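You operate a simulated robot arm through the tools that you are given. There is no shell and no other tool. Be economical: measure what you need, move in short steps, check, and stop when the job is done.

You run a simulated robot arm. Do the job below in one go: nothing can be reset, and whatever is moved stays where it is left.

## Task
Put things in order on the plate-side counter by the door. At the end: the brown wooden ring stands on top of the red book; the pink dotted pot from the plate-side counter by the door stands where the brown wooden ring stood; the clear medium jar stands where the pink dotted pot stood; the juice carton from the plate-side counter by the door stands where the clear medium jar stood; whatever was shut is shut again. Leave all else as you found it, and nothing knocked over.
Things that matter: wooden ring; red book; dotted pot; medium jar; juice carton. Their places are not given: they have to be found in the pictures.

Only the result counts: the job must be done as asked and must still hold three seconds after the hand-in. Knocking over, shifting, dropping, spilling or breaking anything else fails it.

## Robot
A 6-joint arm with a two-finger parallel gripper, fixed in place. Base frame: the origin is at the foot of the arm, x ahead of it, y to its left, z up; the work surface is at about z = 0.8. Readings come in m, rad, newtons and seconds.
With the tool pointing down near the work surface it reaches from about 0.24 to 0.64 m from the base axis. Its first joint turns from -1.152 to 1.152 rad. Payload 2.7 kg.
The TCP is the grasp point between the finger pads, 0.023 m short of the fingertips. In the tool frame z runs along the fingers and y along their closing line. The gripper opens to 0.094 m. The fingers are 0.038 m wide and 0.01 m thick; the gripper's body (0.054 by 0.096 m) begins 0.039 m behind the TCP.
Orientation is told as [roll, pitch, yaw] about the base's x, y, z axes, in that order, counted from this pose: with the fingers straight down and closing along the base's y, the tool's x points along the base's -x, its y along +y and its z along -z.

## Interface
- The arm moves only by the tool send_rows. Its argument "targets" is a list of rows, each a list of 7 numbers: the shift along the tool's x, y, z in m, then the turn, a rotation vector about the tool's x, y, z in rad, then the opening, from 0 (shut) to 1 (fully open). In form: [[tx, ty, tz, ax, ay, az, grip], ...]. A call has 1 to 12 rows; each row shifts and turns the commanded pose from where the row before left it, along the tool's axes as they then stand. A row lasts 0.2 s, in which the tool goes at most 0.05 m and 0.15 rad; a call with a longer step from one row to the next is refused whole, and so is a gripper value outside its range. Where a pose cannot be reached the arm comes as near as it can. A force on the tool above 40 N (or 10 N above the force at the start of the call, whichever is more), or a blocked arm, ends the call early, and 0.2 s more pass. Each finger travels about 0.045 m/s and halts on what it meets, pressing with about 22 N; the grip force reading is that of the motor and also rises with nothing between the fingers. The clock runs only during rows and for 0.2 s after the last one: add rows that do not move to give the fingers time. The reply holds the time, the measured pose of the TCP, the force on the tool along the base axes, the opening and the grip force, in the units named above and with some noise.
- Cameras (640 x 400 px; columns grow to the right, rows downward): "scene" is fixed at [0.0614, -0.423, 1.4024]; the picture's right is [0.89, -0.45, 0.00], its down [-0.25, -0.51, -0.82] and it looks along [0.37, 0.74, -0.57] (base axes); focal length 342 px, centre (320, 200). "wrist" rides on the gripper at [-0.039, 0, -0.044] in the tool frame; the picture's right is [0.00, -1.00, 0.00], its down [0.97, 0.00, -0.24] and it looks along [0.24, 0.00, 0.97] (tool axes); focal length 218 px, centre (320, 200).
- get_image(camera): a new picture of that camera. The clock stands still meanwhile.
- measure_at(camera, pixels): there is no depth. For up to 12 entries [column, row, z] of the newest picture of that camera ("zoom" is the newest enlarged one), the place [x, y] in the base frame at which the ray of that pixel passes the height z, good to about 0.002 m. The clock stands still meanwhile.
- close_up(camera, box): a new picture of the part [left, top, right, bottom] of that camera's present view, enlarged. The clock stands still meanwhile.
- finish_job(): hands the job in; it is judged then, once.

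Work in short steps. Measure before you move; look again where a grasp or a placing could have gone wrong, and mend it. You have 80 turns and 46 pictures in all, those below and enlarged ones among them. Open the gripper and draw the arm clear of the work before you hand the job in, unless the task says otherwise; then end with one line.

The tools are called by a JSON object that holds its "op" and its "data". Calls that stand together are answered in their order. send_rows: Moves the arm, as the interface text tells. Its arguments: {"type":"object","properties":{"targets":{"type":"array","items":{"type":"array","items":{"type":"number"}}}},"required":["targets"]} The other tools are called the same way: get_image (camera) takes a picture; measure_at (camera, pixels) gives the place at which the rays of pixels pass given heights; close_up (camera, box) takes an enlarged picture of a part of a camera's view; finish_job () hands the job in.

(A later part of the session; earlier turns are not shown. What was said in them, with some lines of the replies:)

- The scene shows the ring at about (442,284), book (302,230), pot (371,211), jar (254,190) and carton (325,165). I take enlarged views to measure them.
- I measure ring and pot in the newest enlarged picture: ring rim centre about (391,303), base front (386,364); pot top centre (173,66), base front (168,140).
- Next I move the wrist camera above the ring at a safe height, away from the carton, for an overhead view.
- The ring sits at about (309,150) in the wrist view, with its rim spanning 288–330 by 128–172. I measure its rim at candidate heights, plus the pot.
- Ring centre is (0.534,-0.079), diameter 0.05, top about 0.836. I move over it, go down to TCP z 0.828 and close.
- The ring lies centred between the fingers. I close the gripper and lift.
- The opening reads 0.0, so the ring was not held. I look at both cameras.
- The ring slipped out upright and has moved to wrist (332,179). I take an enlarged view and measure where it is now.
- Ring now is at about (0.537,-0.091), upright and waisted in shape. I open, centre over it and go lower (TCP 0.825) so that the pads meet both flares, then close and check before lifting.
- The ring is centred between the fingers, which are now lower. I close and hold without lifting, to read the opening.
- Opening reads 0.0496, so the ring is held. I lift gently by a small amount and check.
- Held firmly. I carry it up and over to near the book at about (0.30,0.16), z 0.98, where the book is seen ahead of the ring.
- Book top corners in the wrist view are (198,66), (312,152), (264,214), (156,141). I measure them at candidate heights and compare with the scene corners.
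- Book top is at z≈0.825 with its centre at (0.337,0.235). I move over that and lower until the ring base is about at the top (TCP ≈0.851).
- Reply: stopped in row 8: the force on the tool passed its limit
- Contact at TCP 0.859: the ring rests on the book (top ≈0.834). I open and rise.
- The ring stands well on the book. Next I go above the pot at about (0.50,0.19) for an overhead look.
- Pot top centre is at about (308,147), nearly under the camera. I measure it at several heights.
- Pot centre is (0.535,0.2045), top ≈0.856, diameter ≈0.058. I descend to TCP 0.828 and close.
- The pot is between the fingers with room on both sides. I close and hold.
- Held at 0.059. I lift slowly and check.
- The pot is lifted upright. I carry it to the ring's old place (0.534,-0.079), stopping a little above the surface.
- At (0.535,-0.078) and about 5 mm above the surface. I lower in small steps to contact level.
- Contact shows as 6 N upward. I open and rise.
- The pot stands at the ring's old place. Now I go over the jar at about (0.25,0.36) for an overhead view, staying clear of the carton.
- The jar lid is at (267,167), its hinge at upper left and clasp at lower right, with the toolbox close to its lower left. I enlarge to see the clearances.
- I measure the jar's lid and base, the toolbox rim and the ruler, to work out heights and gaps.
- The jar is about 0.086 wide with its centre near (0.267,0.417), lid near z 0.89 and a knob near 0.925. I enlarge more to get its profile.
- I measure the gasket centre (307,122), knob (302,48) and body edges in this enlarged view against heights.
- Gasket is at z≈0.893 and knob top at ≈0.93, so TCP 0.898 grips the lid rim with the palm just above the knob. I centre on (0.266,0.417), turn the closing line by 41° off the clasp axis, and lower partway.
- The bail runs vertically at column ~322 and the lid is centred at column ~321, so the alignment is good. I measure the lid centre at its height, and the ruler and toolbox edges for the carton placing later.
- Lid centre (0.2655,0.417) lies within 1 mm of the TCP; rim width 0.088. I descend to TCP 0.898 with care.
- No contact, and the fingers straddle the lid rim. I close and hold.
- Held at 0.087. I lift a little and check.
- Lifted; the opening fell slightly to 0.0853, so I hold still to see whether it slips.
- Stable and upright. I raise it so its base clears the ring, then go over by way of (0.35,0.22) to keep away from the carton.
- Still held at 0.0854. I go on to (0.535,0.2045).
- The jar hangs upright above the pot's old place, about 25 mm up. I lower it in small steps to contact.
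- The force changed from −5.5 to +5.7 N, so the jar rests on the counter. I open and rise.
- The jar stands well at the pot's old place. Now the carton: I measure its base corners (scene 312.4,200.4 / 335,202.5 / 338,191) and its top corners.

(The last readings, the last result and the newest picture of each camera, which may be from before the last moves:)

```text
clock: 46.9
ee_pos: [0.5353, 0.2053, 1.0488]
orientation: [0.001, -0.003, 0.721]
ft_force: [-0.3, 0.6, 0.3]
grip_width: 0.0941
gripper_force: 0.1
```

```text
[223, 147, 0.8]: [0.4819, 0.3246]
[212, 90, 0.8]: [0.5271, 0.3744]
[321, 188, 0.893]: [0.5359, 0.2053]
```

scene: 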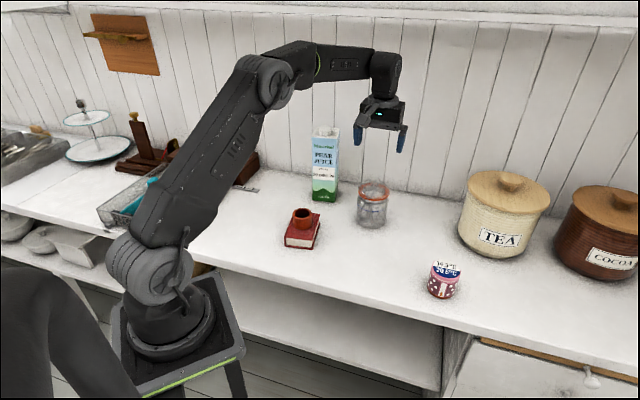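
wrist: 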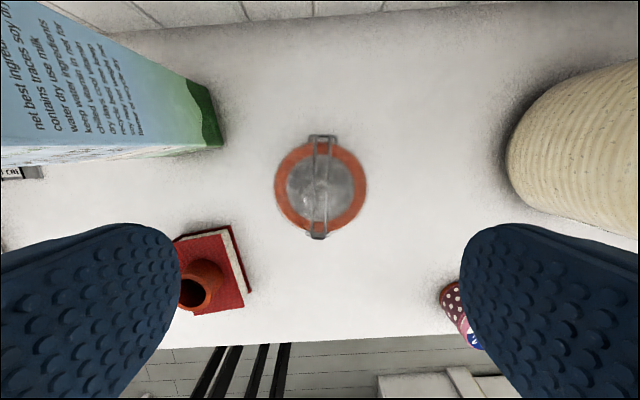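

Carton centre is (0.478,0.3695), 0.068 wide, its axis at about 51°, top ≈1.01 and cap ≈1.03. I rise, move above it, turn by 0.17 rad and check.

{"op": "send_rows", "data": {"targets": [[0, 0, -0.036, 0, 0, 0, 1], [0, 0, 0, 0, 0, 0, 1], [-0.0163, 0.0403, 0, 0, 0, 0, 1], [-0.0163, 0.0403, 0, 0, 0, 0, 1], [-0.0163, 0.0403, 0, 0, 0, 0, 1], [-0.0163, 0.0403, 0, 0, 0, 0, 1], [0, 0, 0, 0, 0, -0.085, 1], [0, 0, 0, 0, 0, -0.085, 1], [0, 0, 0, 0, 0, 0, 1]]}}

{"op": "get_image", "data": {"camera": "wrist"}}

```text
clock: 48.9
ee_pos: [0.4783, 0.3687, 1.0845]
orientation: [-0.001, -0.001, 0.891]
ft_force: [-0.1, -0.1, -0.3]
grip_width: 0.0941
gripper_force: 0.0
```

```text
12 pictures are left
```

wrist: 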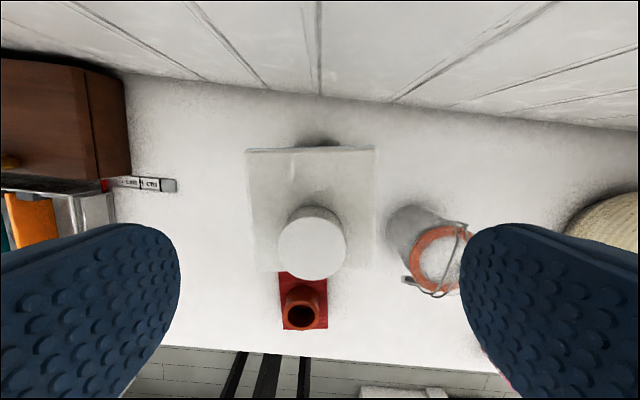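

The carton top spans columns 246–377, well aligned with the fingers; centre column about 312. I measure its exact offset.

{"op": "measure_at", "data": {"camera": "wrist", "pixels": [[246, 152, 1.01], [377, 147, 1.01], [370, 268, 1.01], [252, 270, 1.01], [312, 242, 1.03], [312, 210, 1.01]]}}

```text
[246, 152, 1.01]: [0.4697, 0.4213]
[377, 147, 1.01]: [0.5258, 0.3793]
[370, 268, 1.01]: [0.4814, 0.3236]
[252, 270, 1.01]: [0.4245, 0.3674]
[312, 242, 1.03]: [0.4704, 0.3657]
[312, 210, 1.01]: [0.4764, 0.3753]
```

Centre is at about (0.476,0.371), so I shift 3 mm along the closing line and descend to TCP 0.998.

{"op": "send_rows", "data": {"targets": [[0, 0.003, 0, 0, 0, 0, 1], [0, 0, 0.03, 0, 0, 0, 1], [0, 0, 0.03, 0, 0, 0, 1], [0, 0, 0.016, 0, 0, 0, 1], [0, 0, 0.007, 0, 0, 0, 1], [0, 0, 0.003, 0, 0, 0, 1], [0, 0, 0, 0, 0, 0, 1]]}}

{"op": "close_up", "data": {"camera": "scene", "box": [270, 70, 400, 210]}}

```text
clock: 50.5
ee_pos: [0.4758, 0.3708, 0.9994]
orientation: [0.0, -0.002, 0.889]
ft_force: [-0.5, 0.5, -0.1]
grip_width: 0.094
gripper_force: 0.1
```

```text
2.86 times, centred on (335, 140) of scene
```

zoom: 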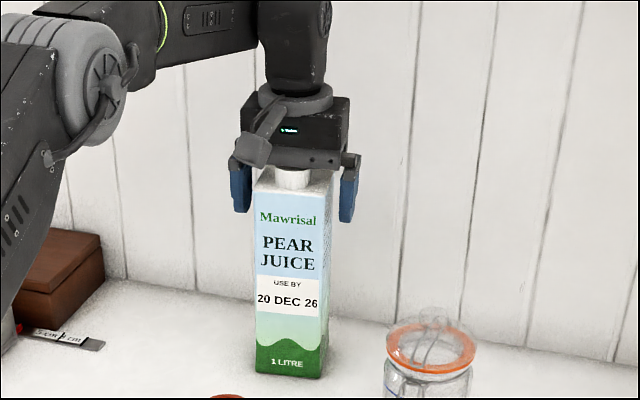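

The fingers straddle the carton with the palm just above the cap. I close and hold.

{"op": "send_rows", "data": {"targets": [[0, 0, 0, 0, 0, 0, 0.8], [0, 0, 0, 0, 0, 0, 0.7], [0, 0, 0, 0, 0, 0, 0], [0, 0, 0, 0, 0, 0, 0], [0, 0, 0, 0, 0, 0, 0], [0, 0, 0, 0, 0, 0, 0]]}}

```text
clock: 51.9
ee_pos: [0.4759, 0.3717, 0.9983]
orientation: [0.0, -0.003, 0.89]
ft_force: [-1.6, 3.8, -0.1]
grip_width: 0.0729
gripper_force: 22.6
```

Held at 0.073. I lift slowly and check.

{"op": "send_rows", "data": {"targets": [[0, 0, -0.003, 0, 0, 0, 0], [0, 0, -0.005, 0, 0, 0, 0], [0, 0, -0.008, 0, 0, 0, 0], [0, 0, -0.012, 0, 0, 0, 0], [0, 0, -0.012, 0, 0, 0, 0], [0, 0, 0, 0, 0, 0, 0], [0, 0, 0, 0, 0, 0, 0]]}}

{"op": "close_up", "data": {"camera": "scene", "box": [270, 70, 400, 210]}}

```text
clock: 53.5
ee_pos: [0.4753, 0.3703, 1.0376]
orientation: [0.0, -0.003, 0.89]
ft_force: [-0.4, -0.1, -10.9]
grip_width: 0.072
gripper_force: 21.8
```

```text
2.86 times, centred on (335, 140) of scene
```

zoom: 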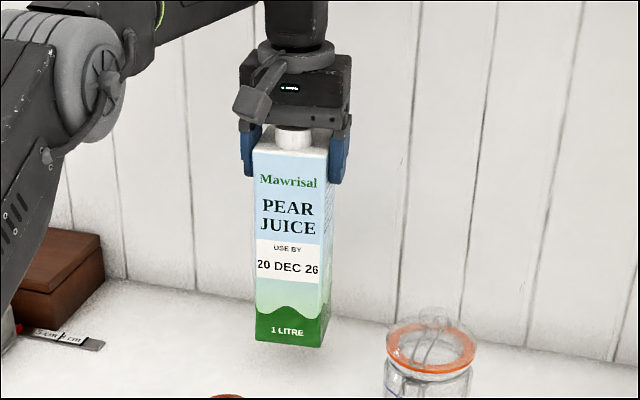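

Held upright (11 N). I carry it slowly to the jar's old place (0.2655,0.4165).

{"op": "send_rows", "data": {"targets": [[0.006, 0.012, 0, 0, 0, 0, 0], [0.012, 0.024, 0, 0, 0, 0, 0], [0.012, 0.024, 0, 0, 0, 0, 0], [0.012, 0.024, 0, 0, 0, 0, 0], [0.012, 0.024, 0, 0, 0, 0, 0], [0.012, 0.024, 0, 0, 0, 0, 0], [0.012, 0.024, 0, 0, 0, 0, 0], [0.012, 0.024, 0, 0, 0, 0, 0], [0.0061, 0.0121, 0, 0, 0, 0, 0], [0, 0, 0, 0, 0, 0, 0], [0, 0, 0, 0, 0, 0, 0]]}}

{"op": "close_up", "data": {"camera": "scene", "box": [190, 70, 320, 220]}}

```text
clock: 55.9
ee_pos: [0.2663, 0.4178, 1.0384]
orientation: [-0.001, -0.002, 0.891]
ft_force: [-0.5, 0.4, -10.1]
grip_width: 0.0721
gripper_force: 21.9
```

```text
2.67 times, centred on (255, 145) of scene
```

zoom: 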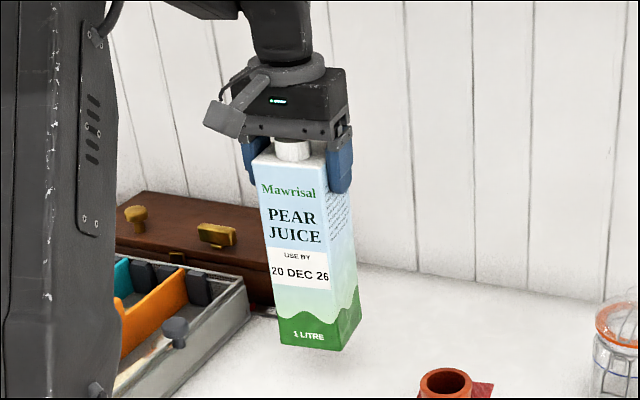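

The lean matches the wall boards' perspective, so the carton hangs upright over the spot. I lower in small steps to contact (TCP ≈0.999).

{"op": "send_rows", "data": {"targets": [[0.001, -0.001, 0.01, 0, 0, 0, 0], [0, 0, 0.012, 0, 0, 0, 0], [0, 0, 0.008, 0, 0, 0, 0], [0, 0, 0.004, 0, 0, 0, 0], [0, 0, 0.002, 0, 0, 0, 0], [0, 0, 0.002, 0, 0, 0, 0], [0, 0, 0.001, 0, 0, 0, 0], [0, 0, 0, 0, 0, 0, 0]]}}

```text
clock: 57.7
ee_pos: [0.2664, 0.4155, 0.9994]
orientation: [0.002, -0.003, 0.889]
ft_force: [-0.7, 0.0, -9.5]
grip_width: 0.0719
gripper_force: 22.2
```

Force is still −9.5 N, so it hangs just above. I lower a few more millimetres.

{"op": "send_rows", "data": {"targets": [[0, 0, 0.001, 0, 0, 0, 0], [0, 0, 0.001, 0, 0, 0, 0], [0, 0, 0, 0, 0, 0, 0], [0, 0, 0, 0, 0, 0, 0]]}}

```text
clock: 58.7
ee_pos: [0.2668, 0.4171, 0.9982]
orientation: [0.0, -0.006, 0.891]
ft_force: [-4.8, -2.3, 14.4]
grip_width: 0.0718
gripper_force: 22.5
```

Now pressing at +14 N. I ease up 1 mm, open and rise.

{"op": "send_rows", "data": {"targets": [[0, 0, -0.001, 0, 0, 0, 0], [0, 0, 0, 0, 0, 0, 0.85], [0, 0, 0, 0, 0, 0, 0.9], [0, 0, 0, 0, 0, 0, 1], [0, 0, 0, 0, 0, 0, 1], [0, 0, -0.01, 0, 0, 0, 1], [0, 0, -0.03, 0, 0, 0, 1], [0, 0, -0.04, 0, 0, 0, 1], [0, 0, -0.03, 0, 0, 0, 1], [0, 0, 0, 0, 0, 0, 1]]}}

{"op": "get_image", "data": {"camera": "wrist"}}

```text
clock: 60.9
ee_pos: [0.265, 0.4153, 1.1087]
orientation: [0.0, -0.002, 0.89]
ft_force: [0.4, -0.2, -0.9]
grip_width: 0.094
gripper_force: 0.0
```

```text
8 pictures are left
```

wrist: 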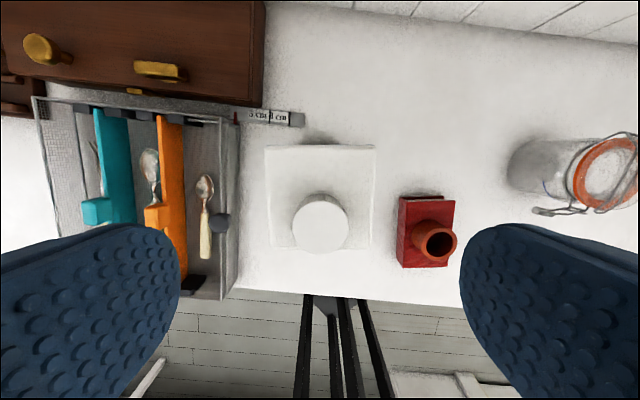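

The carton stands on its new place with the ruler untouched. I draw the arm up and away, then check the whole scene.

{"op": "send_rows", "data": {"targets": [[0, 0, -0.03, 0, 0, 0, 1], [0.031, -0.025, 0, 0, 0, 0, 1], [0.031, -0.025, 0, 0, 0, 0, 1], [0.031, -0.025, 0, 0, 0, 0, 1], [0.031, -0.025, 0, 0, 0, 0, 1], [0.031, -0.025, 0, 0, 0, 0, 1], [0.031, -0.025, 0, 0, 0, 0, 1], [0.031, -0.025, 0, 0, 0, 0, 1], [0.031, -0.025, 0, 0, 0, 0, 1], [0, 0, 0, 0, 0, 0, 1]]}}

{"op": "get_image", "data": {"camera": "scene"}}

```text
clock: 63.1
ee_pos: [0.2652, 0.0961, 1.1376]
orientation: [0.0, -0.001, 0.89]
ft_force: [-0.5, -0.8, 0.7]
grip_width: 0.0942
gripper_force: 0.1
```

```text
7 pictures are left
```

scene: 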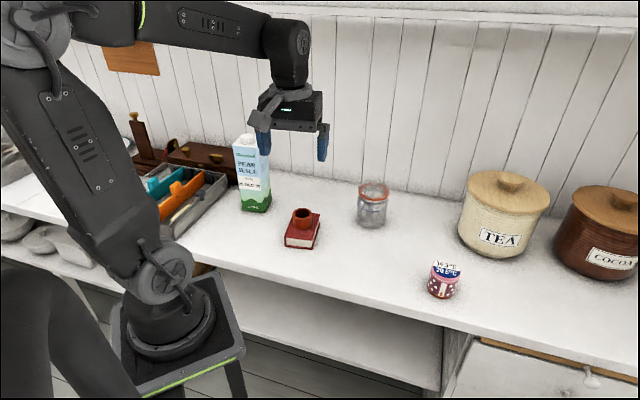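

All four moved things stand upright in their asked places, the rest is untouched, and the arm is clear with the gripper open. I hand in.

{"op": "finish_job", "data": {}}

```text
The job is handed in.
```

The ring stands on the red book, the pot where the ring stood, the jar where the pot stood, and the carton where the jar stood; all are upright, and nothing else was moved.
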